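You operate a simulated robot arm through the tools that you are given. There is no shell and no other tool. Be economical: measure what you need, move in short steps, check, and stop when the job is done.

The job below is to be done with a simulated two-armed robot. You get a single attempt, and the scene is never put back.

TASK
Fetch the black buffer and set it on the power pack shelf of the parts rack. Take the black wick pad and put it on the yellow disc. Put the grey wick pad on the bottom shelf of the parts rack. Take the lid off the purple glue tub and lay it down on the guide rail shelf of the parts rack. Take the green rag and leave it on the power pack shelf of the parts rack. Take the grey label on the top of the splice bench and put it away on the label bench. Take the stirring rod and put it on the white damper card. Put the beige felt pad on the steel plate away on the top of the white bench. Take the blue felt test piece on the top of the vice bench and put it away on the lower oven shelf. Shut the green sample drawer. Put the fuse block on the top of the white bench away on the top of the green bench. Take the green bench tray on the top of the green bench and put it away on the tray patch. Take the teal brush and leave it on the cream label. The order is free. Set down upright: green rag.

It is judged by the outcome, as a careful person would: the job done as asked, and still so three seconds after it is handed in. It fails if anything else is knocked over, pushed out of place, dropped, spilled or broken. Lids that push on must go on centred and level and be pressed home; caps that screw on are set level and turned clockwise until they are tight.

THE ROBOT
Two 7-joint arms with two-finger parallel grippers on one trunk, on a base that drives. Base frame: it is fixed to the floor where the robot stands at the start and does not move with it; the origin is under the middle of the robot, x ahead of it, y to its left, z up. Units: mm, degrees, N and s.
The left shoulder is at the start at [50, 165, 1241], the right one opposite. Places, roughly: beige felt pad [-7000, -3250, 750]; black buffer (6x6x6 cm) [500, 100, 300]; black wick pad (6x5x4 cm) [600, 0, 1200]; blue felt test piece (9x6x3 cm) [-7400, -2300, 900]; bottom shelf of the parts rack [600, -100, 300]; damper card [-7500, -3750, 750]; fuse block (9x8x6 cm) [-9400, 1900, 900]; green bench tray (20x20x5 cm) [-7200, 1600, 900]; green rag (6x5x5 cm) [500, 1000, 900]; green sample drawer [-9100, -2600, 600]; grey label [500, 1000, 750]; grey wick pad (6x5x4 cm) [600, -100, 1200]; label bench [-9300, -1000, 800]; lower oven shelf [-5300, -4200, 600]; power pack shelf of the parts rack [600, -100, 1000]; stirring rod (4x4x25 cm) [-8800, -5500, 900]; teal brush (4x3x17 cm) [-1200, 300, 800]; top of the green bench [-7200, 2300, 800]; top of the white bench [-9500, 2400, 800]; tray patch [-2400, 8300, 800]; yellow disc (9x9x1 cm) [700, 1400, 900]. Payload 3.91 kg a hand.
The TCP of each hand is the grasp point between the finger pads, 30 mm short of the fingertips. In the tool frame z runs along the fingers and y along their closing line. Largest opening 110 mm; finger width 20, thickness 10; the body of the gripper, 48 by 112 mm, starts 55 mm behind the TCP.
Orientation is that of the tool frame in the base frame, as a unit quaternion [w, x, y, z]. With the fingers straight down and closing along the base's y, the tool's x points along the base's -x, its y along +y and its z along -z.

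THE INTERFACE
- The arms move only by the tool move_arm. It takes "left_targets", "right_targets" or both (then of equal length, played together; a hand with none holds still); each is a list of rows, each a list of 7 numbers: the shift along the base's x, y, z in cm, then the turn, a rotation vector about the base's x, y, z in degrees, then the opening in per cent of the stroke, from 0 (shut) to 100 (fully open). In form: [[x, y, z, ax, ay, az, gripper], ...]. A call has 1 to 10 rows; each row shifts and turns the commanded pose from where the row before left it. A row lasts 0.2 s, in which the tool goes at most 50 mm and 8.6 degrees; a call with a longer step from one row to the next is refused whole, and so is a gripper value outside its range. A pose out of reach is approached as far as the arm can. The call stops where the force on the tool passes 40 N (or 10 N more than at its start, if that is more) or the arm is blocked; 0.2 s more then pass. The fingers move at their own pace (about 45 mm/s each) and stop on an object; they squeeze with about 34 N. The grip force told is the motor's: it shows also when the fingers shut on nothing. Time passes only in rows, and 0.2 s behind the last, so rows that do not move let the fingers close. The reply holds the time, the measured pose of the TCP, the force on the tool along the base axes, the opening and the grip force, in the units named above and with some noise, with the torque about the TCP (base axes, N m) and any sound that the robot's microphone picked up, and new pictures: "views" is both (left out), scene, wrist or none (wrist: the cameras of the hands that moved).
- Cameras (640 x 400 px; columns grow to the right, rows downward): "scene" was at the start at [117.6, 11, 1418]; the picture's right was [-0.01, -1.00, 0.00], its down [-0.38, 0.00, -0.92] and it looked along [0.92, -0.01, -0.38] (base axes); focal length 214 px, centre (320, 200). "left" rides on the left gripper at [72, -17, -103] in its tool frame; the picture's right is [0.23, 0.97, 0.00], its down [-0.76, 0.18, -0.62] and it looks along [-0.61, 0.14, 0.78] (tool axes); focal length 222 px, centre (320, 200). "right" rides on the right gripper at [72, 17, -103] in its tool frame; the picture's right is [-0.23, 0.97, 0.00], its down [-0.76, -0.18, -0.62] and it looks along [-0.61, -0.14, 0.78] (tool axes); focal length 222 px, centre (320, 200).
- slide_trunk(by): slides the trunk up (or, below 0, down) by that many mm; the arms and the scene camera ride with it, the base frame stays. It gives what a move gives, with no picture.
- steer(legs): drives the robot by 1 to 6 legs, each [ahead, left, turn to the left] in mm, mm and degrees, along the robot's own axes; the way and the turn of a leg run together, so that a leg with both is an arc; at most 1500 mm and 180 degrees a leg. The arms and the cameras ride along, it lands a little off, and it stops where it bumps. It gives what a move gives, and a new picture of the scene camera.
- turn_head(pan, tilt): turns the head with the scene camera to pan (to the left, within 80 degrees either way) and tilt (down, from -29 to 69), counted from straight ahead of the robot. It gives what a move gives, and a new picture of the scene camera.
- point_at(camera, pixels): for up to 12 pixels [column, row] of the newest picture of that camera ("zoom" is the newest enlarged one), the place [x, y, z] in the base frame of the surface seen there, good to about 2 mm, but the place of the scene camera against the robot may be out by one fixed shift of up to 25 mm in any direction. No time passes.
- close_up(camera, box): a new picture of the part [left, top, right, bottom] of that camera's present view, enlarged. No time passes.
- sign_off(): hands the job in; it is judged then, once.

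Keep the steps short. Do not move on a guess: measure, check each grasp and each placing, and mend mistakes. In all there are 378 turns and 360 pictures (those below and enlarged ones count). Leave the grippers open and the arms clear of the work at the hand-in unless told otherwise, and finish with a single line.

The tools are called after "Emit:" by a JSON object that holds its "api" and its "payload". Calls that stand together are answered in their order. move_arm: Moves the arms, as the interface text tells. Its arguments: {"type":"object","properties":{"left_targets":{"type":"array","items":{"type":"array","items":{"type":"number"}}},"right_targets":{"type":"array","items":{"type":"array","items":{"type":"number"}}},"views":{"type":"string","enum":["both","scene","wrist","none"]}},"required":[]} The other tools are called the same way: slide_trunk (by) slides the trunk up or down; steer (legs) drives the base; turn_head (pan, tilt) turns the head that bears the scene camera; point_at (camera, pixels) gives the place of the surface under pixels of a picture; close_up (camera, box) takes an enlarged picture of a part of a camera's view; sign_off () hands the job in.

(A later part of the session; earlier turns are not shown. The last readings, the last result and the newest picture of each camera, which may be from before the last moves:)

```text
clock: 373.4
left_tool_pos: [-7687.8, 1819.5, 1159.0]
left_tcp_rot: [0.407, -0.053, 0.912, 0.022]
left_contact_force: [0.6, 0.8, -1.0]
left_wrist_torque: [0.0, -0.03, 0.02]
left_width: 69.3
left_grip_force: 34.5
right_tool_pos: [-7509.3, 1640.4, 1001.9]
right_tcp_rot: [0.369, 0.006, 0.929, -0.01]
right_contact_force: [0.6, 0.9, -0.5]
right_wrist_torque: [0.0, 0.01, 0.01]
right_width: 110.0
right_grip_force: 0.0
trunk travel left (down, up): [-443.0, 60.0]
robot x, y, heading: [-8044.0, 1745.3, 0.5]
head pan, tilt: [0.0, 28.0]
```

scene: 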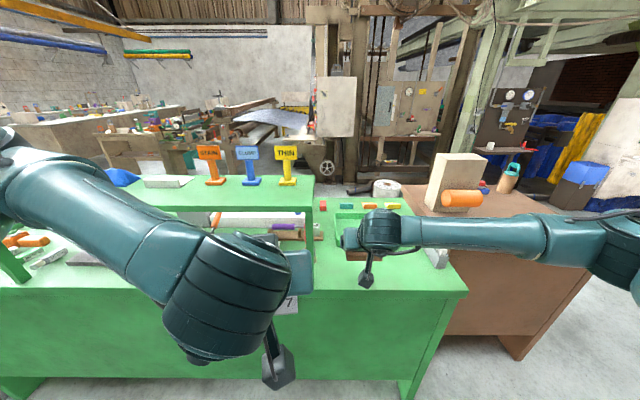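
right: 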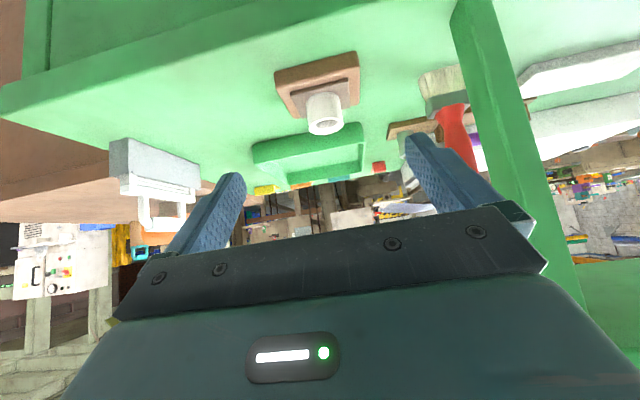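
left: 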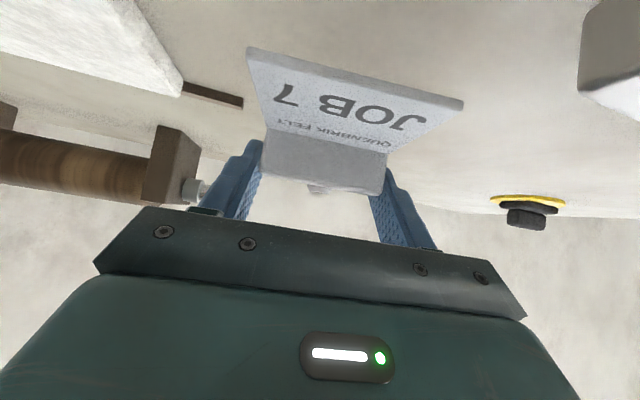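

The fuse block is down on the green bench. Next the label bench at (-9300,-1000): back off and face -y.

Emit:
{"api": "steer", "payload": {"legs": [[-350, 0, 0], [0, 0, -90]]}}

Emit:
{"api": "point_at", "payload": {"camera": "scene", "pixels": [[320, 200], [320, 150], [320, 120], [250, 150], [400, 150], [420, 120], [380, 130], [360, 110], [300, 110]]}}

Emit:
{"api": "close_up", "payload": {"camera": "scene", "box": [180, 40, 520, 200]}}

```text
clock: 379.4
left_tool_pos: [-8310.1, 1384.6, 1158.3]
left_tcp_rot: [0.305, 0.601, 0.688, -0.269]
left_contact_force: [0.3, 0.9, -0.7]
left_wrist_torque: [-0.02, -0.02, 0.02]
left_width: 69.4
left_grip_force: 34.3
right_tool_pos: [-8486.3, 1204.2, 1001.1]
right_tcp_rot: [0.258, 0.654, 0.66, -0.265]
right_contact_force: [0.7, -0.1, 0.6]
right_wrist_torque: [-0.02, -0.01, 0.04]
right_width: 109.9
right_grip_force: 0.0
trunk travel left (down, up): [-443.0, 60.0]
robot x, y, heading: [-8390.9, 1741.9, -88.2]
head pan, tilt: [0.0, 28.0]
```

scene: 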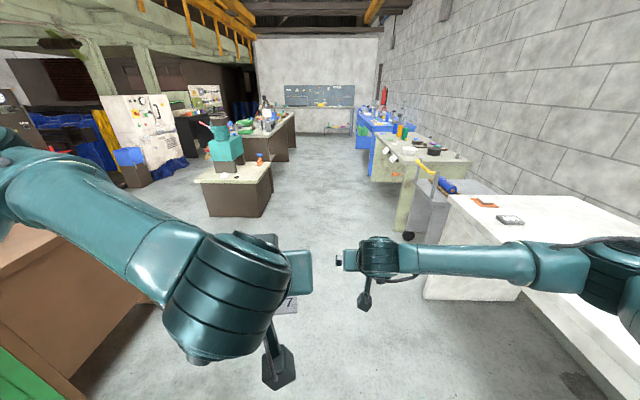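

```text
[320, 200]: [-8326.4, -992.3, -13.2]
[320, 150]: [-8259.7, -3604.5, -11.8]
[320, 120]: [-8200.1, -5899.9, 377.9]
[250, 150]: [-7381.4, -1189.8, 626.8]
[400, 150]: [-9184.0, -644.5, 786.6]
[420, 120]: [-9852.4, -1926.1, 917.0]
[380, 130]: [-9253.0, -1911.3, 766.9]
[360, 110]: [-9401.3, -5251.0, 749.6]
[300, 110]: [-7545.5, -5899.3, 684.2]
```

```text
1.88 times, centred on (350, 120) of scene
```

zoom: 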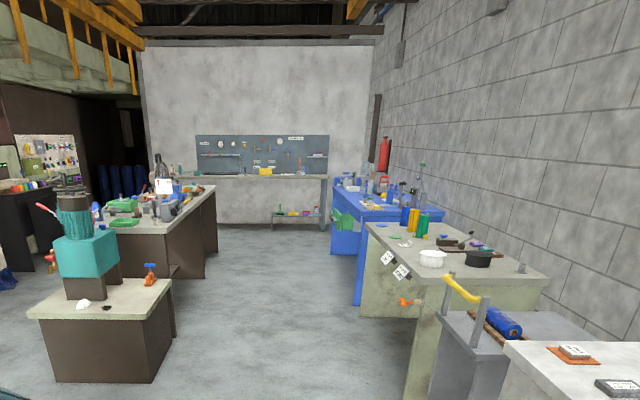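

The label bench (pale, with pots) is at y≈-400…-1800 on the right. I'll drive to y≈-1000 and face it.

Emit:
{"api": "steer", "payload": {"legs": [[1400, 0, -1.8], [1340, 0, 0], [0, 0, -90]]}}

Emit:
{"api": "close_up", "payload": {"camera": "scene", "box": [160, 120, 520, 320]}}

```text
clock: 396.6
left_tool_pos: [-8748.3, -1085.2, 1158.4]
left_tcp_rot: [0.02, 0.912, 0.048, -0.407]
left_contact_force: [-0.4, -1.0, -0.6]
left_wrist_torque: [0.01, -0.03, 0.01]
left_width: 69.5
left_grip_force: 34.0
right_tool_pos: [-8923.3, -903.2, 1001.5]
right_tcp_rot: [-0.011, 0.929, -0.011, -0.37]
right_contact_force: [0.2, 0.1, 0.2]
right_wrist_torque: [-0.02, 0.0, -0.01]
right_width: 109.8
right_grip_force: 0.0
trunk travel left (down, up): [-443.0, 60.0]
robot x, y, heading: [-8390.3, -1009.3, 180.1]
head pan, tilt: [0.0, 28.0]
```

scene: 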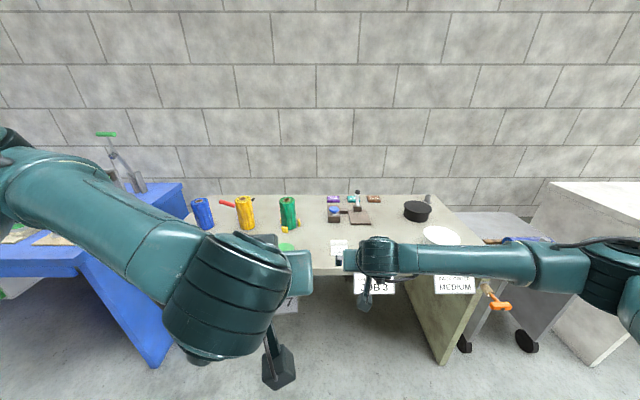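

```text
1.78 times, centred on (340, 220) of scene
```

zoom: 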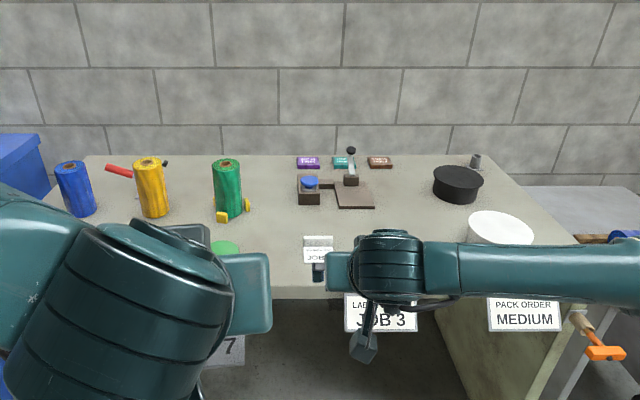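

Emit:
{"api": "point_at", "payload": {"camera": "zoom", "pixels": [[225, 247], [318, 255], [318, 237], [270, 225], [228, 212], [152, 213], [308, 203], [400, 225], [440, 200], [270, 292], [190, 200], [500, 225]]}}

```text
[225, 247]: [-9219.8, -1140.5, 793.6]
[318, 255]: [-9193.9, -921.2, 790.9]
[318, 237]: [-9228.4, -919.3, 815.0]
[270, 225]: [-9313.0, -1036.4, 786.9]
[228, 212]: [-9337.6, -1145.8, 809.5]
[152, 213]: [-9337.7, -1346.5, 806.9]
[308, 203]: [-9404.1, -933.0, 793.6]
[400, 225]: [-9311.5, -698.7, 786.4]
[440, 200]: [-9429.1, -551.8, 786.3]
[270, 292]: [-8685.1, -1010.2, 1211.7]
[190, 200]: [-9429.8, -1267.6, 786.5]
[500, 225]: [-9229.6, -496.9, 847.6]
```

Free spot near (-9290,-1035), bench top ≈799. I'll drive ahead 230, then lower the left hand there with the right hand kept aside.

Emit:
{"api": "steer", "payload": {"legs": [[230, 0, 0]]}}

Emit:
{"api": "move_arm", "payload": {"left_targets": [[-2.8, 1, -3.2, 0, 0, 0, 10], [-2.8, 1, -3.2, 0, 0, 0, 10], [-2.8, 1, -3.2, 0, 0, 0, 10], [-2.8, 1, -3.2, 0, 0, 0, 10], [-2.8, 1, -3.2, 0, 0, 0, 10], [-3.4, 0, -3, 0, 0, 0, 10], [-3.4, 0, -3, 0, 0, 0, 10], [-3.4, 0, -3, 0, 0, 0, 10]], "right_targets": [[3, 2, 1, 0, 0, 0, 100], [3, 2, 1, 0, 0, 0, 100], [3, 2, 1, 0, 0, 0, 100], [3, 2, 1, 0, 0, 0, 100], [3, 2, 1, 0, 0, 0, 100], [0, 0, 0, 0, 0, 0, 100], [0, 0, 0, 0, 0, 0, 100], [0, 0, 0, 0, 0, 0, 100]], "views": "both"}}

```text
clock: 398.3
left_tool_pos: [-8975.7, -1084.3, 1158.6]
left_tcp_rot: [0.019, 0.913, 0.048, -0.405]
left_contact_force: [-0.4, 1.0, -0.9]
left_wrist_torque: [0.01, 0.04, 0.0]
left_width: 69.6
left_grip_force: 34.0
right_tool_pos: [-9152.8, -901.7, 1000.1]
right_tcp_rot: [-0.011, 0.929, -0.011, -0.37]
right_contact_force: [-0.5, -0.1, -0.7]
right_wrist_torque: [0.0, 0.01, 0.01]
right_width: 110.2
right_grip_force: 0.0
trunk travel left (down, up): [-443.0, 60.0]
robot x, y, heading: [-8617.5, -1014.2, 179.9]
head pan, tilt: [0.0, 28.0]
```

scene: 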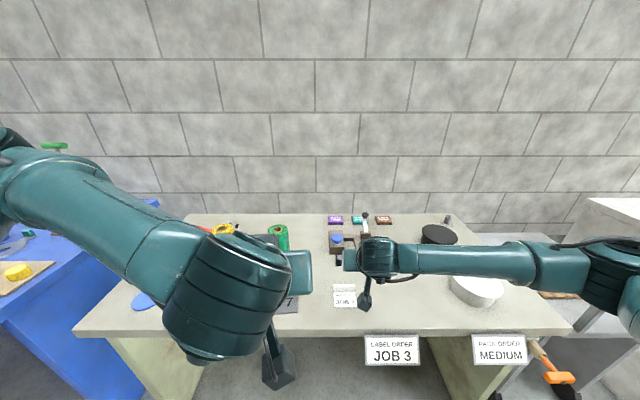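

```text
clock: 400.1
left_tool_pos: [-9220.4, -1030.0, 906.8]
left_tcp_rot: [0.02, 0.912, 0.047, -0.407]
left_contact_force: [0.5, -1.1, -0.9]
left_wrist_torque: [0.0, 0.02, -0.03]
left_width: 69.4
left_grip_force: 33.3
right_tool_pos: [-9020.0, -805.2, 1049.1]
right_tcp_rot: [-0.011, 0.929, -0.01, -0.37]
right_contact_force: [-0.7, 0.3, 0.6]
right_wrist_torque: [0.02, -0.01, 0.01]
right_width: 110.2
right_grip_force: 0.0
right hand out of reach, approached as far as the arm can: row 5
trunk travel left (down, up): [-443.0, 60.0]
robot x, y, heading: [-8615.4, -1012.8, 179.7]
head pan, tilt: [0.0, 28.0]
```

scene: 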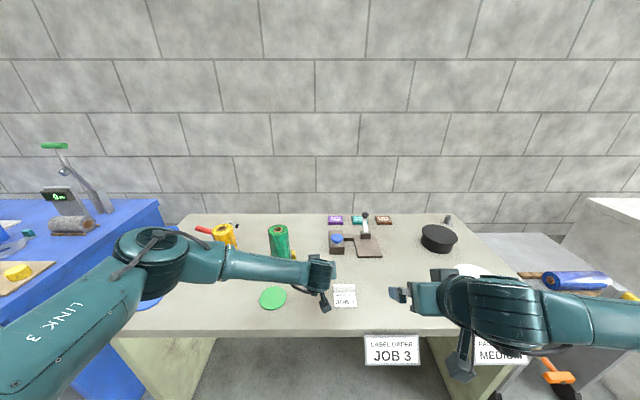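
right: 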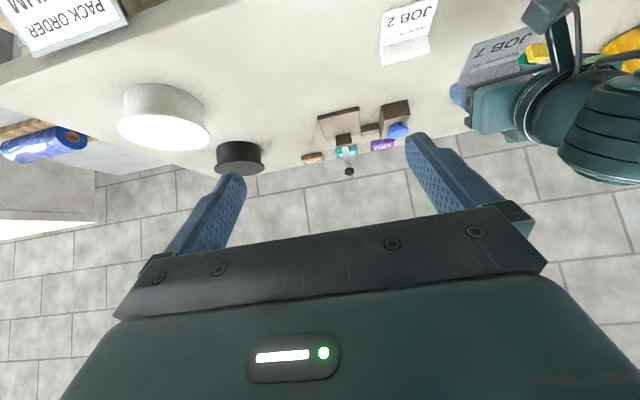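
left: 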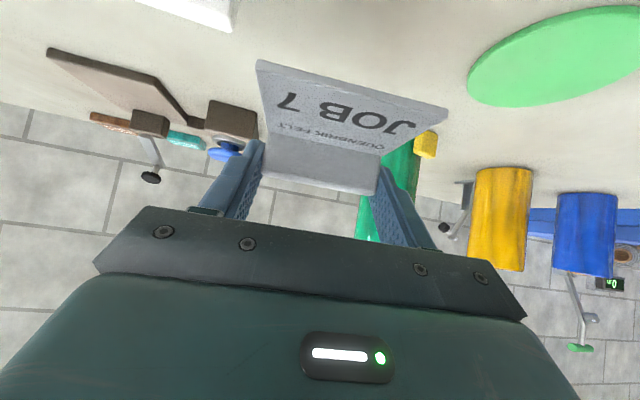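

Emit:
{"api": "point_at", "payload": {"camera": "left", "pixels": [[425, 145], [405, 165], [230, 10], [200, 80], [470, 80], [240, 110], [300, 40], [420, 70]]}}

```text
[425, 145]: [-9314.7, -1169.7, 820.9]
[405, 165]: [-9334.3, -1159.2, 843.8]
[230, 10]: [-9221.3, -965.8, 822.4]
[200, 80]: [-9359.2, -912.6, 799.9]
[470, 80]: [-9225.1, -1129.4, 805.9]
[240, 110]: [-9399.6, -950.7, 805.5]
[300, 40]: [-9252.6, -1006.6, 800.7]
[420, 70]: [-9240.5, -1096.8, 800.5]
```

Bench z=800. Lower to (-9285,-1040), TCP ≈831.

Emit:
{"api": "move_arm", "payload": {"left_targets": [[-3.2, -0.5, -3, 0, 0, 0, 10], [-3.2, -0.5, -3, 0, 0, 0, 10], [0, 0, -1, 0, 0, 0, 10], [0, 0, -0.3, 0, 0, 0, 10]], "views": "wrist"}}

```text
clock: 401.1
left_tool_pos: [-9283.4, -1042.0, 836.7]
left_tcp_rot: [0.019, 0.913, 0.047, -0.406]
left_contact_force: [0.1, -0.3, -0.9]
left_wrist_torque: [-0.01, 0.01, 0.02]
left_width: 68.9
left_grip_force: 34.2
right_tool_pos: [-9020.3, -804.4, 1049.1]
right_tcp_rot: [-0.01, 0.929, -0.01, -0.37]
right_contact_force: [0.5, -0.6, -1.3]
right_wrist_torque: [-0.04, 0.02, 0.0]
right_width: 110.3
right_grip_force: 0.1
trunk travel left (down, up): [-443.0, 60.0]
robot x, y, heading: [-8617.5, -1012.5, 179.8]
head pan, tilt: [0.0, 28.0]
```

left: 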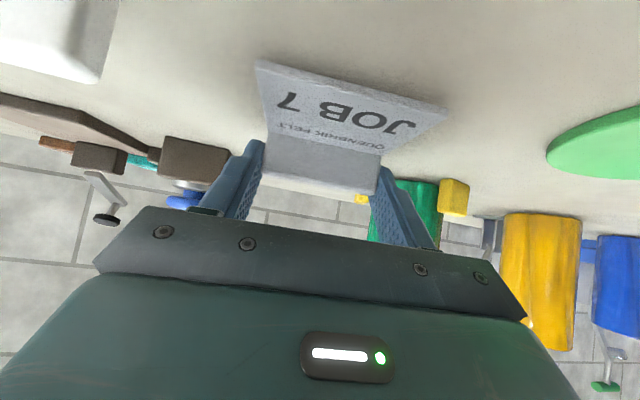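

Emit:
{"api": "move_arm", "payload": {"left_targets": [[0, 0, -0.3, 0, 0, 0, 10], [0, 0, -0.2, 0, 0, 0, 10], [0, 0, -0.15, 0, 0, 0, 10]], "views": "none"}}

```text
clock: 401.9
left_tool_pos: [-9282.6, -1043.7, 831.7]
left_tcp_rot: [0.02, 0.912, 0.047, -0.407]
left_contact_force: [2.2, 0.1, 8.7]
left_wrist_torque: [-0.27, -0.55, 0.08]
left_width: 69.4
left_grip_force: 34.2
right_tool_pos: [-9019.5, -803.9, 1048.8]
right_tcp_rot: [-0.011, 0.929, -0.01, -0.37]
right_contact_force: [-0.1, -0.2, 0.8]
right_wrist_torque: [-0.02, 0.0, 0.0]
right_width: 109.9
right_grip_force: 0.0
trunk travel left (down, up): [-443.0, 60.0]
robot x, y, heading: [-8615.5, -1013.5, 180.0]
head pan, tilt: [0.0, 28.0]
```

Contact. Open and withdraw.

Emit:
{"api": "move_arm", "payload": {"left_targets": [[0, 0, 0.05, 0, 0, 0, 85], [0, 0, 0, 0, 0, 0, 85], [0, 0, 0, 0, 0, 0, 85], [2.8, 0, 3, 0, 0, 0, 85], [2.8, 0, 3, 0, 0, 0, 85], [2.8, 0, 3, 0, 0, -3, 100], [2.8, 0, 3, 0, 0, -3, 100]], "views": "wrist"}}

Emit:
{"api": "steer", "payload": {"legs": [[-350, 0, 0], [0, 0, 90]]}}

Emit:
{"api": "turn_head", "payload": {"pan": 0, "tilt": 20}}

```text
clock: 403.5
left_tool_pos: [-9171.1, -1044.8, 950.7]
left_tcp_rot: [-0.002, 0.913, 0.0, -0.407]
left_contact_force: [-0.9, -0.1, 1.1]
left_wrist_torque: [-0.02, 0.02, 0.01]
left_width: 110.1
left_grip_force: 0.0
right_tool_pos: [-9020.5, -804.7, 1047.7]
right_tcp_rot: [-0.011, 0.929, -0.011, -0.369]
right_contact_force: [0.8, 0.3, -0.2]
right_wrist_torque: [0.02, 0.0, -0.03]
right_width: 109.9
right_grip_force: 0.0
trunk travel left (down, up): [-443.0, 60.0]
robot x, y, heading: [-8614.5, -1011.3, 179.6]
head pan, tilt: [0.0, 28.0]
```

left: 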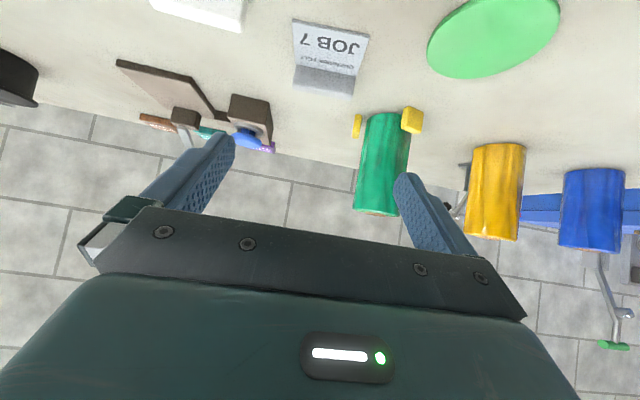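

```text
clock: 409.7
left_tool_pos: [-8223.2, -1569.1, 950.7]
left_tcp_rot: [0.288, 0.642, 0.65, -0.287]
left_contact_force: [1.1, -0.3, 0.2]
left_wrist_torque: [0.0, 0.0, 0.03]
left_width: 109.8
left_grip_force: 0.0
right_tool_pos: [-8465.9, -1420.7, 1047.0]
right_tcp_rot: [0.255, 0.66, 0.654, -0.267]
right_contact_force: [-0.8, -0.5, 0.2]
right_wrist_torque: [-0.03, 0.01, 0.03]
right_width: 110.1
right_grip_force: 0.0
trunk travel left (down, up): [-443.0, 60.0]
robot x, y, heading: [-8261.5, -1018.2, -89.5]
head pan, tilt: [0.0, 28.0]
```

scene: 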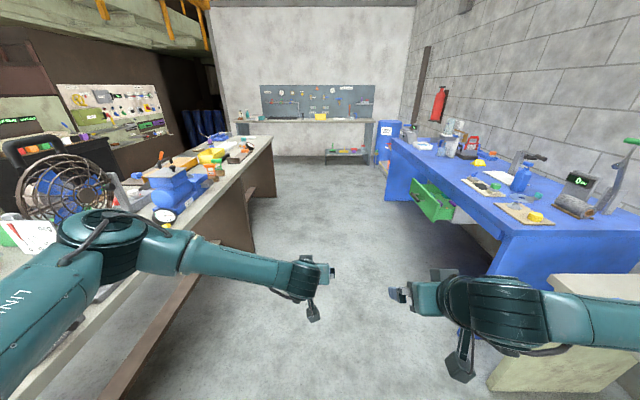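

```text
clock: 410.4
left_tool_pos: [-8223.9, -1569.7, 950.1]
left_tcp_rot: [0.288, 0.642, 0.65, -0.288]
left_contact_force: [0.8, -0.3, -0.1]
left_wrist_torque: [0.02, -0.01, -0.01]
left_width: 109.9
left_grip_force: 0.0
right_tool_pos: [-8466.1, -1421.6, 1047.6]
right_tcp_rot: [0.256, 0.66, 0.654, -0.268]
right_contact_force: [-1.2, 0.6, 0.2]
right_wrist_torque: [-0.01, 0.04, 0.0]
right_width: 110.3
right_grip_force: 0.0
trunk travel left (down, up): [-443.0, 60.0]
robot x, y, heading: [-8263.3, -1014.2, -89.4]
head pan, tilt: [0.0, 20.0]
```

scene: 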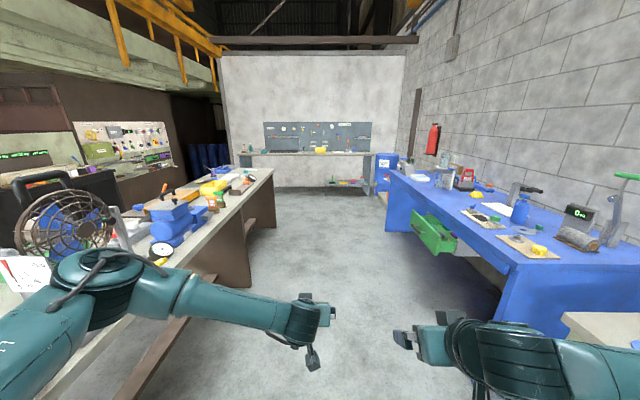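

The label is down. The open green drawer is in the blue bench's front at px (432,232). Measuring the drawer and nearby.

Emit:
{"api": "point_at", "payload": {"camera": "scene", "pixels": [[432, 235], [415, 220], [450, 245], [425, 228], [440, 222], [500, 270], [395, 190], [205, 230], [250, 185], [180, 215], [300, 300]]}}

Emit:
{"api": "close_up", "payload": {"camera": "scene", "box": [370, 160, 530, 300]}}

Emit:
{"api": "close_up", "payload": {"camera": "scene", "box": [100, 140, 300, 300]}}

```text
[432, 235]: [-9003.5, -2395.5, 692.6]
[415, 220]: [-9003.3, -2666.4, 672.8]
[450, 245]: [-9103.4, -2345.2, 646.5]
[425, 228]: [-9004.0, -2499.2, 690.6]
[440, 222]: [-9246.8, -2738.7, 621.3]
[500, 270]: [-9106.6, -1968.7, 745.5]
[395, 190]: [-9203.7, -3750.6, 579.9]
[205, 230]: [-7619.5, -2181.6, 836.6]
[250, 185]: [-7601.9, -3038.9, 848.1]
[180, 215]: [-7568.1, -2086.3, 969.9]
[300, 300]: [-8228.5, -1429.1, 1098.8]
```

```text
2.86 times, centred on (450, 230) of scene
```

zoom: 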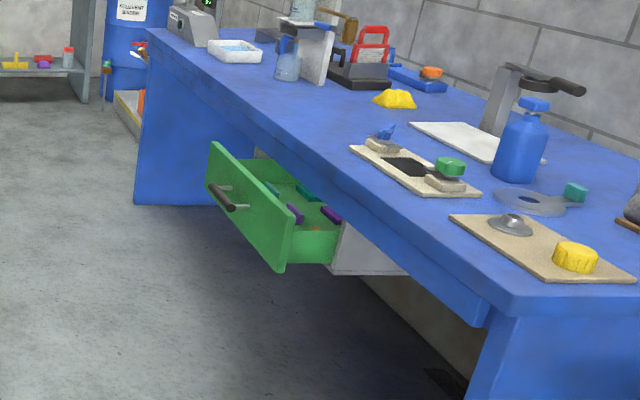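

```text
2.50 times, centred on (200, 220) of scene
```

zoom: 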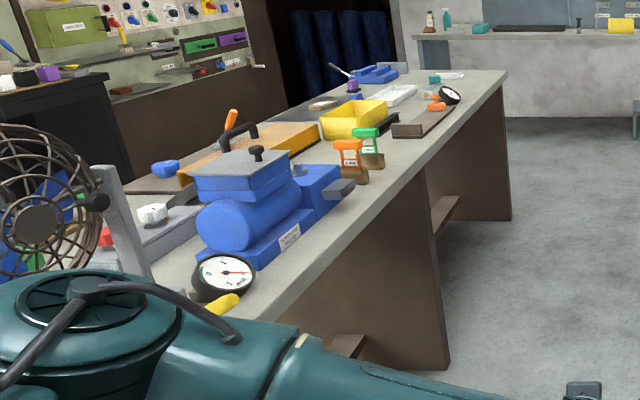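

Drawer front: face x≈-9003, y -2690…-2340, z 560–705. I'll drive to y≈-2640, face -x, and lower the trunk 200.

Emit:
{"api": "steer", "payload": {"legs": [[1490, 0, 0], [140, 0, 0], [0, 0, -90]]}}

Emit:
{"api": "slide_trunk", "payload": {"by": -200}}

Emit:
{"api": "move_arm", "payload": {"right_targets": [[0, 0, -4, 0, 0, 0, 0], [0, 0, -4, 0, 0, 0, 0], [0, 0, -4, 0, 0, 0, 0], [0, 0, -4, 0, 0, 0, 0]], "left_targets": [[0, 0, 4, 0, 0, 0, 100], [0, 0, 4, 0, 0, 0, 100], [0, 0, 4, 0, 0, 0, 100], [0, 0, 4, 0, 0, 0, 100]], "views": "scene"}}

```text
clock: 422.4
left_tool_pos: [-8829.0, -2667.2, 949.9]
left_tcp_rot: [-0.003, 0.913, -0.004, -0.407]
left_contact_force: [0.3, -1.0, 0.5]
left_wrist_torque: [0.0, 0.01, 0.01]
left_width: 109.9
left_grip_force: 0.1
right_tool_pos: [-8675.4, -2428.8, 1048.2]
right_tcp_rot: [-0.012, 0.929, -0.014, -0.369]
right_contact_force: [0.2, -1.1, -0.5]
right_wrist_torque: [0.01, -0.02, 0.01]
right_width: 109.8
right_grip_force: 0.0
trunk travel left (down, up): [-443.0, 60.0]
robot x, y, heading: [-8277.3, -2638.8, 179.3]
head pan, tilt: [0.0, 20.0]
```

scene: 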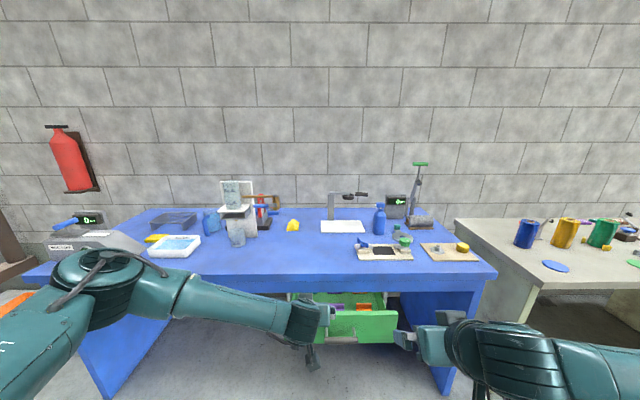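

```text
clock: 424.6
left_tool_pos: [-8829.5, -2668.3, 750.4]
left_tcp_rot: [-0.003, 0.913, -0.003, -0.407]
left_contact_force: [-0.2, 0.9, -0.1]
left_wrist_torque: [-0.01, 0.01, -0.02]
left_width: 109.9
left_grip_force: 0.0
right_tool_pos: [-8677.0, -2429.0, 848.9]
right_tcp_rot: [-0.012, 0.929, -0.014, -0.37]
right_contact_force: [0.3, -0.3, -0.6]
right_wrist_torque: [0.01, -0.02, 0.0]
right_width: 110.2
right_grip_force: 0.0
trunk travel left (down, up): [-243.0, 260.0]
robot x, y, heading: [-8274.1, -2639.7, 179.2]
head pan, tilt: [0.0, 20.0]
```

```text
clock: 425.6
left_tool_pos: [-8828.0, -2669.7, 912.0]
left_tcp_rot: [-0.004, 0.914, -0.004, -0.405]
left_contact_force: [-0.1, -0.1, 0.5]
left_wrist_torque: [-0.01, -0.03, 0.01]
left_width: 110.1
left_grip_force: 0.0
right_tool_pos: [-8677.0, -2427.4, 748.6]
right_tcp_rot: [-0.012, 0.929, -0.015, -0.369]
right_contact_force: [-0.1, 0.5, 0.2]
right_wrist_torque: [0.02, -0.02, -0.02]
right_width: 21.3
right_grip_force: 0.0
right hand out of reach, approached as far as the arm can: row 3, 4
trunk travel left (down, up): [-243.0, 260.0]
robot x, y, heading: [-8274.9, -2638.3, 179.2]
head pan, tilt: [0.0, 20.0]
```

scene: 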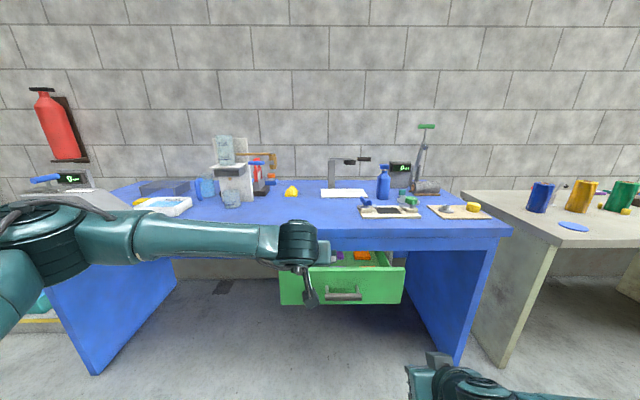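

I'll bring the right hand forward and to the drawer's centre (y≈-2515), z≈680.

Emit:
{"api": "move_arm", "payload": {"right_targets": [[-4, -1.8, 0, 0, 0, 0, 0], [-4, -1.8, 0, 0, 0, 0, 0], [-4, -1.8, -1, 0, 0, 0, 0], [-4, -1.8, -2, 0, 0, 0, 0], [-3, -1.5, -3, 0, 0, 0, 0]], "left_targets": [[2, -2, 2, 0, 0, 0, 100], [2, -2, 2, 0, 0, 0, 100], [0, -2, 2, 0, 0, 0, 100], [0, -2, 2, 0, 0, 0, 100], [0, -2, 2, 0, 0, 0, 100]], "views": "both"}}

Emit:
{"api": "point_at", "payload": {"camera": "right", "pixels": [[320, 60], [320, 100], [250, 60], [400, 60], [320, 140], [320, 20]]}}

```text
clock: 426.8
left_tool_pos: [-8788.1, -2768.1, 1010.2]
left_tcp_rot: [-0.004, 0.914, -0.004, -0.406]
left_contact_force: [-0.1, -0.5, -0.1]
left_wrist_torque: [0.01, 0.0, 0.0]
left_width: 109.9
left_grip_force: 0.1
right_tool_pos: [-8865.5, -2515.6, 687.5]
right_tcp_rot: [-0.013, 0.929, -0.014, -0.37]
right_contact_force: [0.4, -0.2, -0.3]
right_wrist_torque: [0.0, -0.04, 0.04]
right_width: 0.1
right_grip_force: 33.8
trunk travel left (down, up): [-243.0, 260.0]
robot x, y, heading: [-8281.3, -2638.3, 179.4]
head pan, tilt: [0.0, 20.0]
```

scene: 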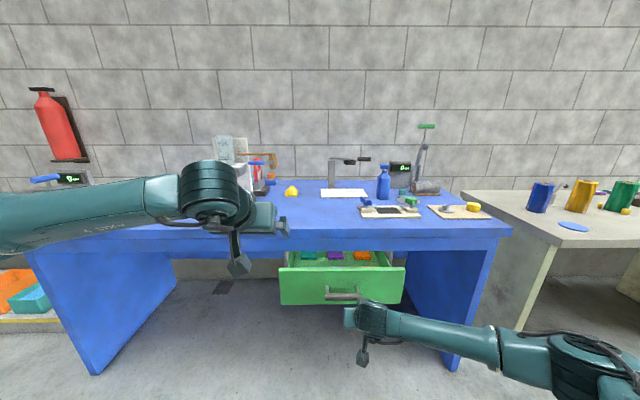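
right: 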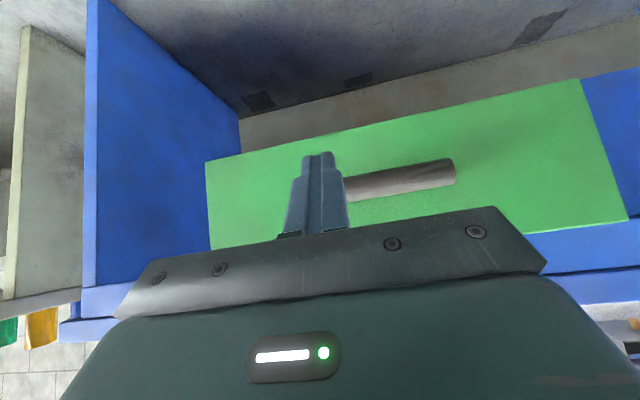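
left: 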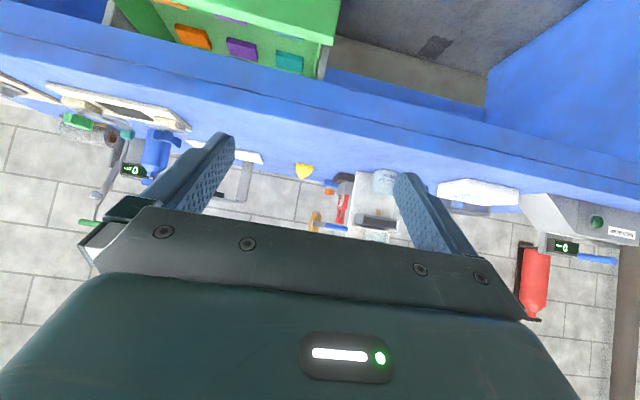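

```text
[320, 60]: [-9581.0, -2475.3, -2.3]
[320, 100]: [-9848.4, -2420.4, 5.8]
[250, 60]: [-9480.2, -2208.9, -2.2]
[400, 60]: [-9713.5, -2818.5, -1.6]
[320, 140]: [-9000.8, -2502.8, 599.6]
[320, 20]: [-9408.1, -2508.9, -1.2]
```

Emit:
{"api": "point_at", "payload": {"camera": "right", "pixels": [[215, 170], [575, 90], [215, 240], [615, 215], [400, 178], [450, 170], [350, 187], [400, 150]]}}

```text
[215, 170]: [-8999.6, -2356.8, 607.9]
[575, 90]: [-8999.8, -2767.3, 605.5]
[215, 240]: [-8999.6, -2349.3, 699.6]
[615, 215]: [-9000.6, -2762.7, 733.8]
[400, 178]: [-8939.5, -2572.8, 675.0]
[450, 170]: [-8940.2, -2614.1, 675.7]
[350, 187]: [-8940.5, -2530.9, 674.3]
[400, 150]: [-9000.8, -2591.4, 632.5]
```

The handle bar is at (-8940, -2505…-2617, 675). I'll level the closed fingers (tilt +34°) and align on the bar's middle to push it.

Emit:
{"api": "move_arm", "payload": {"right_targets": [[0.5, -1.5, 0, 0, 8.5, 0, 0], [0, -1.5, -0.4, 0, 8.5, 0, 0], [0, -1.4, -0.4, 0, 8.5, 0, 0], [0, 0, -0.4, 0, 8.5, 0, 0]], "views": "both"}}

```text
clock: 427.8
left_tool_pos: [-8789.9, -2766.5, 1008.7]
left_tcp_rot: [-0.003, 0.913, -0.003, -0.407]
left_contact_force: [-0.2, 0.3, 0.3]
left_wrist_torque: [-0.01, -0.05, 0.01]
left_width: 109.9
left_grip_force: 0.1
right_tool_pos: [-8865.2, -2613.4, 718.1]
right_tcp_rot: [-0.017, 0.785, -0.025, -0.618]
right_contact_force: [0.7, 0.4, -0.3]
right_wrist_torque: [0.03, 0.0, -0.02]
right_width: 0.1
right_grip_force: 33.4
right hand out of reach, approached as far as the arm can: row 3, 4
trunk travel left (down, up): [-243.0, 260.0]
robot x, y, heading: [-8273.1, -2639.4, 179.5]
head pan, tilt: [0.0, 20.0]
```

scene: 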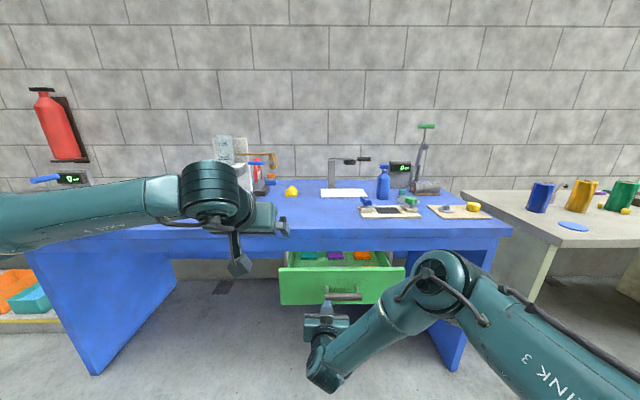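
right: 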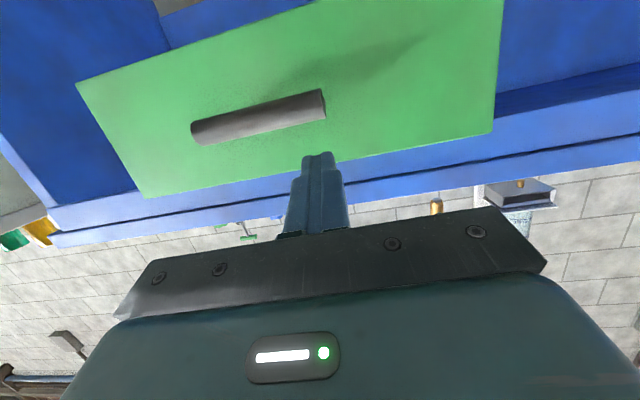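

Tool is now near level at (-8865,-2613,718). I'll push on the face just above the handle: align y, then push in -x.

Emit:
{"api": "move_arm", "payload": {"right_targets": [[-2, 2.6, 0, 0, 0, 0, 0], [-3, 2.6, -0.5, 0, 0, 0, 0], [-4, 0, 0, 0, 0, 0, 0], [-4, 0, 0, 0, 0, 0, 0], [-4, 0, 0, 0, 0, 0, 0], [-4, 0, 0, 0, 0, 0, 0]], "views": "both"}}

```text
clock: 429.2
left_tool_pos: [-8789.5, -2767.0, 1010.6]
left_tcp_rot: [-0.003, 0.914, -0.003, -0.407]
left_contact_force: [-0.6, 0.3, -0.1]
left_wrist_torque: [-0.04, -0.01, 0.01]
left_width: 110.1
left_grip_force: 0.1
right_tool_pos: [-9045.9, -2587.6, 755.6]
right_tcp_rot: [-0.007, 0.781, -0.016, -0.624]
right_contact_force: [-0.5, 0.0, 0.4]
right_wrist_torque: [0.0, 0.05, 0.01]
right_width: 0.0
right_grip_force: 33.7
right hand out of reach, approached as far as the arm can: row 1, 2, 5, 6
trunk travel left (down, up): [-243.0, 260.0]
robot x, y, heading: [-8271.9, -2637.7, 179.5]
head pan, tilt: [0.0, 20.0]
```

scene: 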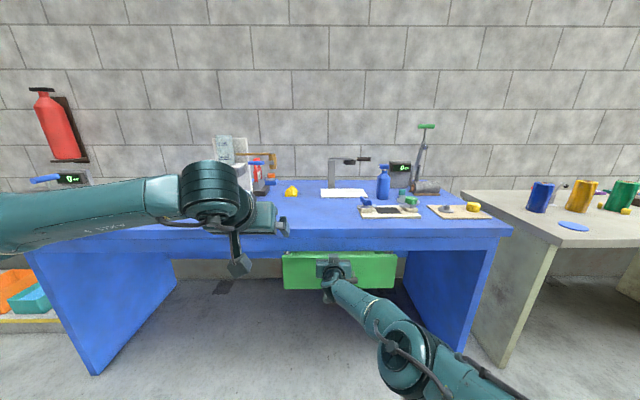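
right: 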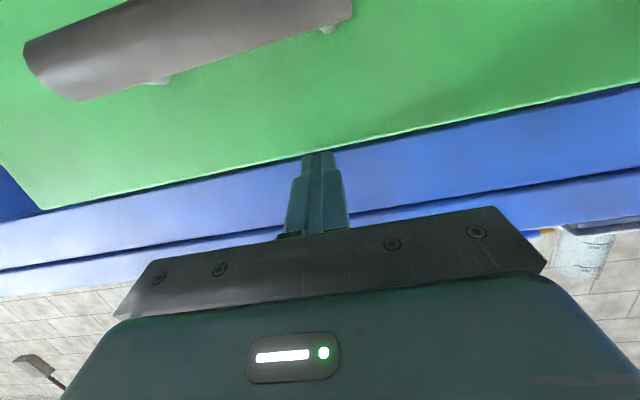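

Emit:
{"api": "point_at", "payload": {"camera": "right", "pixels": [[300, 120], [100, 180], [500, 100], [200, 60], [300, 170], [250, 210], [320, 155]]}}

```text
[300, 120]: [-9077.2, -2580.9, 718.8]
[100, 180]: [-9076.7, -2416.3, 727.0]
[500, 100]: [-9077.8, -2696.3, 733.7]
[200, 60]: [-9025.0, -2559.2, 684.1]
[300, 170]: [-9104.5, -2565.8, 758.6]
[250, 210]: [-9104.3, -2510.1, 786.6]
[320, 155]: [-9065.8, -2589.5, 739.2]
```

Face at -9077 and the bench apron at -9104, so it needs ~27 mm+ more. I was at outer reach, so: retract, lower, drive ahead 100, then push again.

Emit:
{"api": "move_arm", "payload": {"right_targets": [[4, 0, 0, 0, 0, 0, 0], [4, 1, -2, 0, 0, 0, 0], [4, 1, -2, 0, 0, 0, 0]], "views": "none"}}

Emit:
{"api": "steer", "payload": {"legs": [[100, 0, 0]]}}

Emit:
{"api": "move_arm", "payload": {"right_targets": [[-1.5, 0, 0, 0, 0, 0, 0]], "views": "none"}}

```text
clock: 430.0
left_tool_pos: [-8789.1, -2766.1, 1010.7]
left_tcp_rot: [-0.004, 0.914, -0.004, -0.406]
left_contact_force: [0.2, -0.2, -0.3]
left_wrist_torque: [0.01, 0.0, -0.01]
left_width: 109.8
left_grip_force: 0.2
right_tool_pos: [-9018.6, -2594.6, 706.3]
right_tcp_rot: [-0.008, 0.781, -0.016, -0.625]
right_contact_force: [0.7, -1.0, 0.7]
right_wrist_torque: [-0.01, -0.01, 0.01]
right_width: 0.0
right_grip_force: 34.3
right hand out of reach, approached as far as the arm can: row 1, 2, 3
trunk travel left (down, up): [-243.0, 260.0]
robot x, y, heading: [-8272.0, -2637.0, 179.3]
head pan, tilt: [0.0, 20.0]
```

```text
clock: 431.1
left_tool_pos: [-8850.6, -2766.7, 1009.8]
left_tcp_rot: [-0.003, 0.913, -0.004, -0.407]
left_contact_force: [-0.1, 0.2, -0.6]
left_wrist_torque: [0.01, 0.02, 0.02]
left_width: 109.9
left_grip_force: 0.0
right_tool_pos: [-9075.1, -2595.4, 707.9]
right_tcp_rot: [-0.012, 0.776, -0.023, -0.63]
right_contact_force: [30.7, 3.8, 14.1]
right_wrist_torque: [-0.05, 0.54, -0.03]
right_width: 0.2
right_grip_force: 34.1
trunk travel left (down, up): [-243.0, 260.0]
robot x, y, heading: [-8338.5, -2639.5, 179.1]
head pan, tilt: [0.0, 20.0]
stopped in leg 1: the force on the tool passed its limit (the readings are from after the stop); the commanded pose is now the measured one
```

scene: 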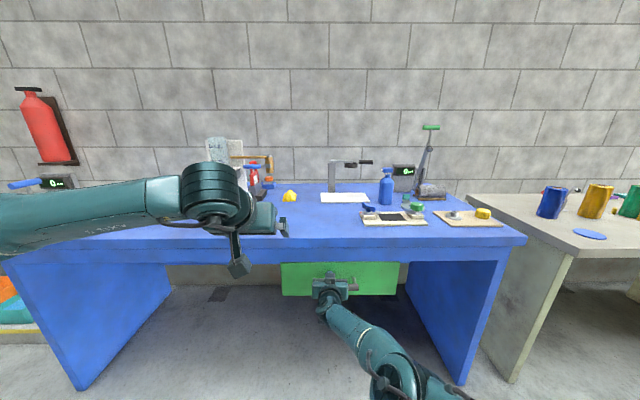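

```text
clock: 431.4
left_tool_pos: [-8851.1, -2765.8, 1009.5]
left_tcp_rot: [-0.004, 0.914, -0.004, -0.407]
left_contact_force: [-0.8, 0.7, -0.4]
left_wrist_torque: [-0.02, 0.0, -0.02]
left_width: 109.9
left_grip_force: 0.0
right_tool_pos: [-9075.6, -2596.3, 707.6]
right_tcp_rot: [-0.011, 0.777, -0.021, -0.629]
right_contact_force: [26.9, 3.4, 12.0]
right_wrist_torque: [-0.08, 0.47, -0.01]
right_width: 0.0
right_grip_force: 33.5
right hand out of reach, approached as far as the arm can: row 1
trunk travel left (down, up): [-243.0, 260.0]
robot x, y, heading: [-8335.7, -2634.2, 179.1]
head pan, tilt: [0.0, 20.0]
stopped in row 1 (right hand): the force on the tool passed its limit (the readings are from after the stop); the commanded pose is now the measured one
```

It stopped hard with the face at about -9104, flush with the apron. I'll retract and check.

Emit:
{"api": "steer", "payload": {"legs": [[-250, 0, 0]]}}

Emit:
{"api": "close_up", "payload": {"camera": "scene", "box": [220, 180, 460, 330]}}

Emit:
{"api": "point_at", "payload": {"camera": "scene", "pixels": [[300, 285], [385, 285], [300, 245], [385, 245]]}}

```text
clock: 433.2
left_tool_pos: [-8607.5, -2769.0, 1006.9]
left_tcp_rot: [-0.002, 0.914, -0.003, -0.405]
left_contact_force: [0.0, 0.1, -0.1]
left_wrist_torque: [0.0, 0.01, -0.01]
left_width: 110.0
left_grip_force: 0.1
right_tool_pos: [-8830.7, -2598.1, 704.9]
right_tcp_rot: [-0.011, 0.78, -0.021, -0.626]
right_contact_force: [-0.1, 0.7, 0.3]
right_wrist_torque: [0.01, -0.02, 0.01]
right_width: 0.0
right_grip_force: 34.0
trunk travel left (down, up): [-243.0, 260.0]
robot x, y, heading: [-8088.7, -2635.5, 179.1]
head pan, tilt: [0.0, 20.0]
```

scene: 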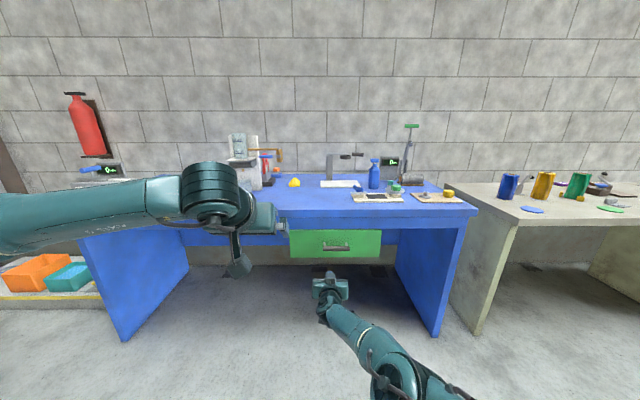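

```text
2.67 times, centred on (340, 255) of scene
```

zoom: 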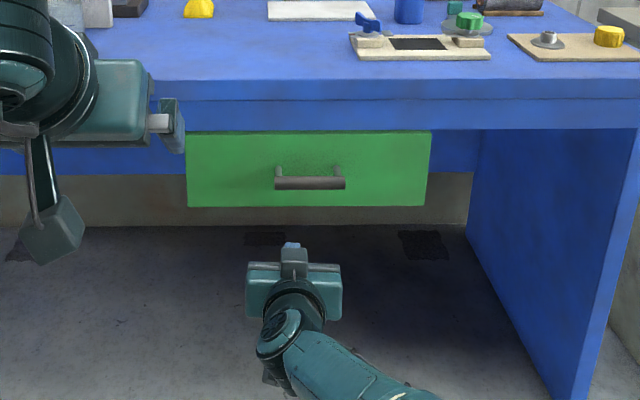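

```text
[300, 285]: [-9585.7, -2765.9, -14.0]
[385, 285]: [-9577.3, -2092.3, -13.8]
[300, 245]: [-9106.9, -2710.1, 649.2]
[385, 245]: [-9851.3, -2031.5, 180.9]
```

The drawer is shut flush. Next the stirring rod at the far wall: restore the right hand's tilt, raise the trunk, and face -y.

Emit:
{"api": "move_arm", "payload": {"right_targets": [[1, 2, 3, 0, -8, 0, 60], [1, 2, 3, 0, -8, 0, 100], [0, 2, 3, 0, -8, 0, 100], [0, 1, 3, 0, -5, 0, 100], [0, 1, 3, 0, 0, 0, 100]], "views": "none"}}

Emit:
{"api": "slide_trunk", "payload": {"by": 200}}

Emit:
{"api": "steer", "payload": {"legs": [[0, -150, 0], [0, 0, 91]]}}

Emit:
{"api": "turn_head", "payload": {"pan": 0, "tilt": 18}}

```text
clock: 434.4
left_tool_pos: [-8607.4, -2767.7, 1009.0]
left_tcp_rot: [-0.002, 0.914, -0.004, -0.405]
left_contact_force: [0.3, 0.2, 0.5]
left_wrist_torque: [0.03, -0.03, -0.01]
left_width: 110.0
left_grip_force: 0.0
right_tool_pos: [-8809.5, -2518.9, 854.2]
right_tcp_rot: [-0.016, 0.912, -0.017, -0.41]
right_contact_force: [0.1, -0.9, 0.2]
right_wrist_torque: [0.0, 0.03, 0.03]
right_width: 103.5
right_grip_force: 0.3
right hand out of reach, approached as far as the arm can: row 1
trunk travel left (down, up): [-243.0, 260.0]
robot x, y, heading: [-8093.3, -2638.7, 179.5]
head pan, tilt: [0.0, 20.0]
```

```text
clock: 436.6
left_tool_pos: [-8608.9, -2768.5, 1207.7]
left_tcp_rot: [-0.003, 0.914, -0.003, -0.405]
left_contact_force: [0.4, -0.4, -0.3]
left_wrist_torque: [0.0, 0.01, -0.01]
left_width: 109.7
left_grip_force: 0.0
right_tool_pos: [-8810.8, -2518.1, 1054.3]
right_tcp_rot: [-0.017, 0.912, -0.018, -0.41]
right_contact_force: [-0.4, 0.6, -0.3]
right_wrist_torque: [0.0, 0.02, -0.03]
right_width: 110.0
right_grip_force: 0.1
trunk travel left (down, up): [-443.0, 60.0]
robot x, y, heading: [-8089.9, -2645.0, 179.5]
head pan, tilt: [0.0, 20.0]
```

```text
clock: 441.8
left_tool_pos: [-7957.6, -3007.4, 1208.8]
left_tcp_rot: [0.286, 0.645, 0.648, -0.286]
left_contact_force: [-0.5, -0.1, -0.1]
left_wrist_torque: [-0.02, 0.02, -0.01]
left_width: 109.9
left_grip_force: 0.1
right_tool_pos: [-8205.6, -3213.2, 1053.5]
right_tcp_rot: [0.281, 0.653, 0.636, -0.301]
right_contact_force: [0.2, 0.2, -0.1]
right_wrist_torque: [-0.02, 0.05, -0.02]
right_width: 110.0
right_grip_force: 0.0
trunk travel left (down, up): [-443.0, 60.0]
robot x, y, heading: [-8092.5, -2493.6, -89.9]
head pan, tilt: [0.0, 20.0]
```

scene: 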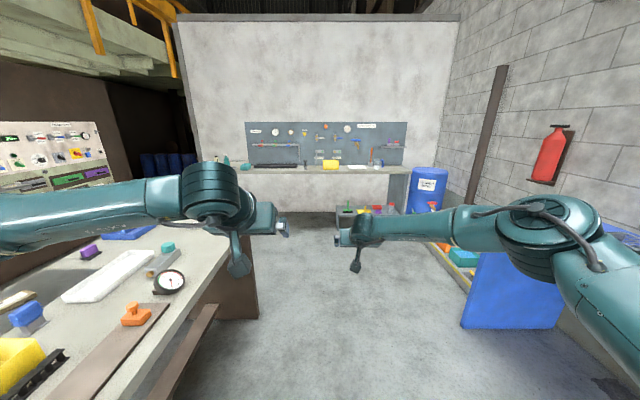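

```text
clock: 442.4
left_tool_pos: [-7957.6, -3006.8, 1208.7]
left_tcp_rot: [0.285, 0.646, 0.648, -0.286]
left_contact_force: [0.4, 0.9, 0.7]
left_wrist_torque: [0.01, -0.02, 0.0]
left_width: 109.9
left_grip_force: 0.0
right_tool_pos: [-8205.0, -3212.0, 1053.8]
right_tcp_rot: [0.281, 0.653, 0.637, -0.3]
right_contact_force: [0.3, -0.4, 0.0]
right_wrist_torque: [-0.06, -0.03, -0.01]
right_width: 109.7
right_grip_force: 0.1
trunk travel left (down, up): [-443.0, 60.0]
robot x, y, heading: [-8087.5, -2492.6, -90.0]
head pan, tilt: [0.0, 18.0]
```

scene: 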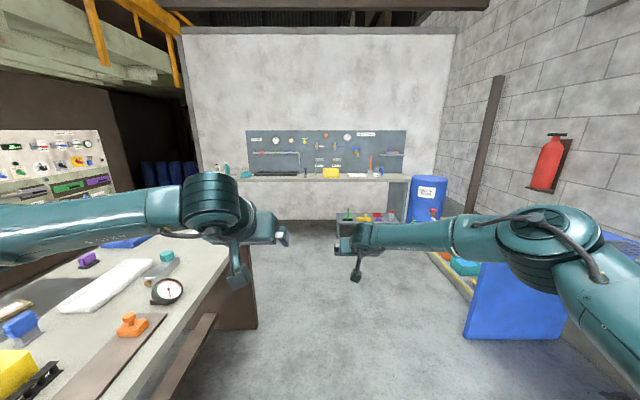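

I'll shift right 150 and drive up to the end bench (y≈-4600), then look at it.

Emit:
{"api": "steer", "payload": {"legs": [[0, -200, 0], [1400, 0, 0], [650, -200, 0]]}}

Emit:
{"api": "close_up", "payload": {"camera": "scene", "box": [200, 140, 560, 340]}}

Emit:
{"api": "turn_head", "payload": {"pan": 70, "tilt": 25}}

```text
clock: 453.9
left_tool_pos: [-8337.1, -5057.3, 1207.9]
left_tcp_rot: [0.287, 0.642, 0.651, -0.286]
left_contact_force: [-0.1, -1.1, -0.5]
left_wrist_torque: [-0.02, 0.01, 0.01]
left_width: 110.1
left_grip_force: 0.1
right_tool_pos: [-8581.5, -5266.7, 1052.5]
right_tcp_rot: [0.282, 0.65, 0.64, -0.299]
right_contact_force: [0.1, -1.0, 0.5]
right_wrist_torque: [-0.03, 0.01, -0.02]
right_width: 109.8
right_grip_force: 0.0
trunk travel left (down, up): [-443.0, 60.0]
robot x, y, heading: [-8472.8, -4546.0, -89.3]
head pan, tilt: [0.0, 18.0]
```

scene: 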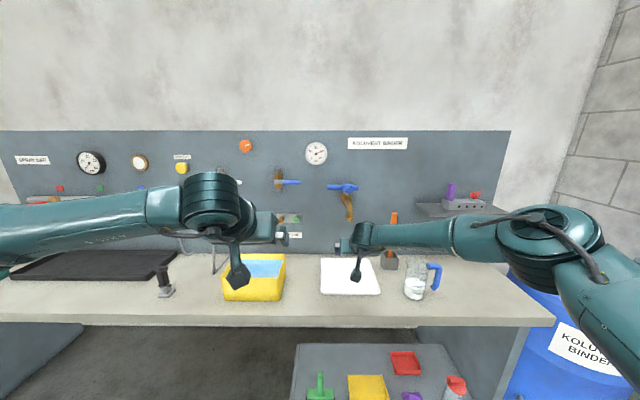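

```text
1.78 times, centred on (380, 240) of scene
```

zoom: 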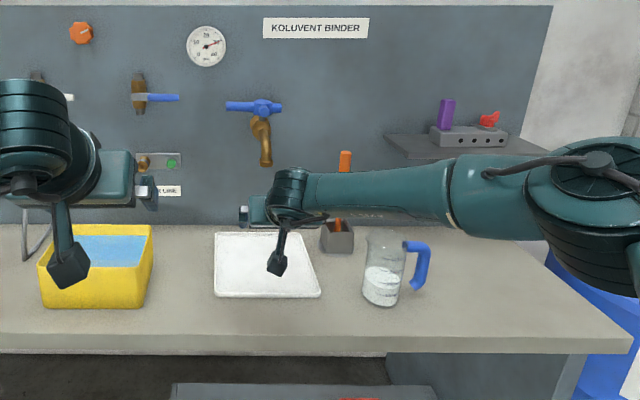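

```text
clock: 455.3
left_tool_pos: [-8336.3, -5057.6, 1208.9]
left_tcp_rot: [0.288, 0.642, 0.65, -0.286]
left_contact_force: [0.0, -0.5, -0.2]
left_wrist_torque: [-0.01, -0.03, 0.0]
left_width: 110.0
left_grip_force: 0.1
right_tool_pos: [-8581.6, -5266.2, 1052.9]
right_tcp_rot: [0.282, 0.65, 0.639, -0.299]
right_contact_force: [-0.2, -1.2, 0.0]
right_wrist_torque: [0.0, 0.01, -0.02]
right_width: 109.8
right_grip_force: 0.0
trunk travel left (down, up): [-443.0, 60.0]
robot x, y, heading: [-8474.1, -4544.2, -89.3]
head pan, tilt: [70.0, 25.0]
```

scene: 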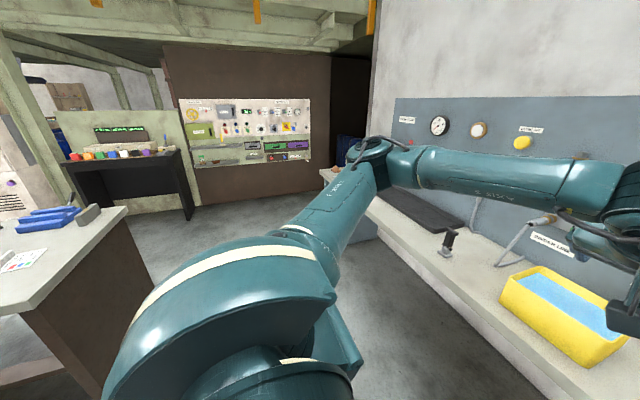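

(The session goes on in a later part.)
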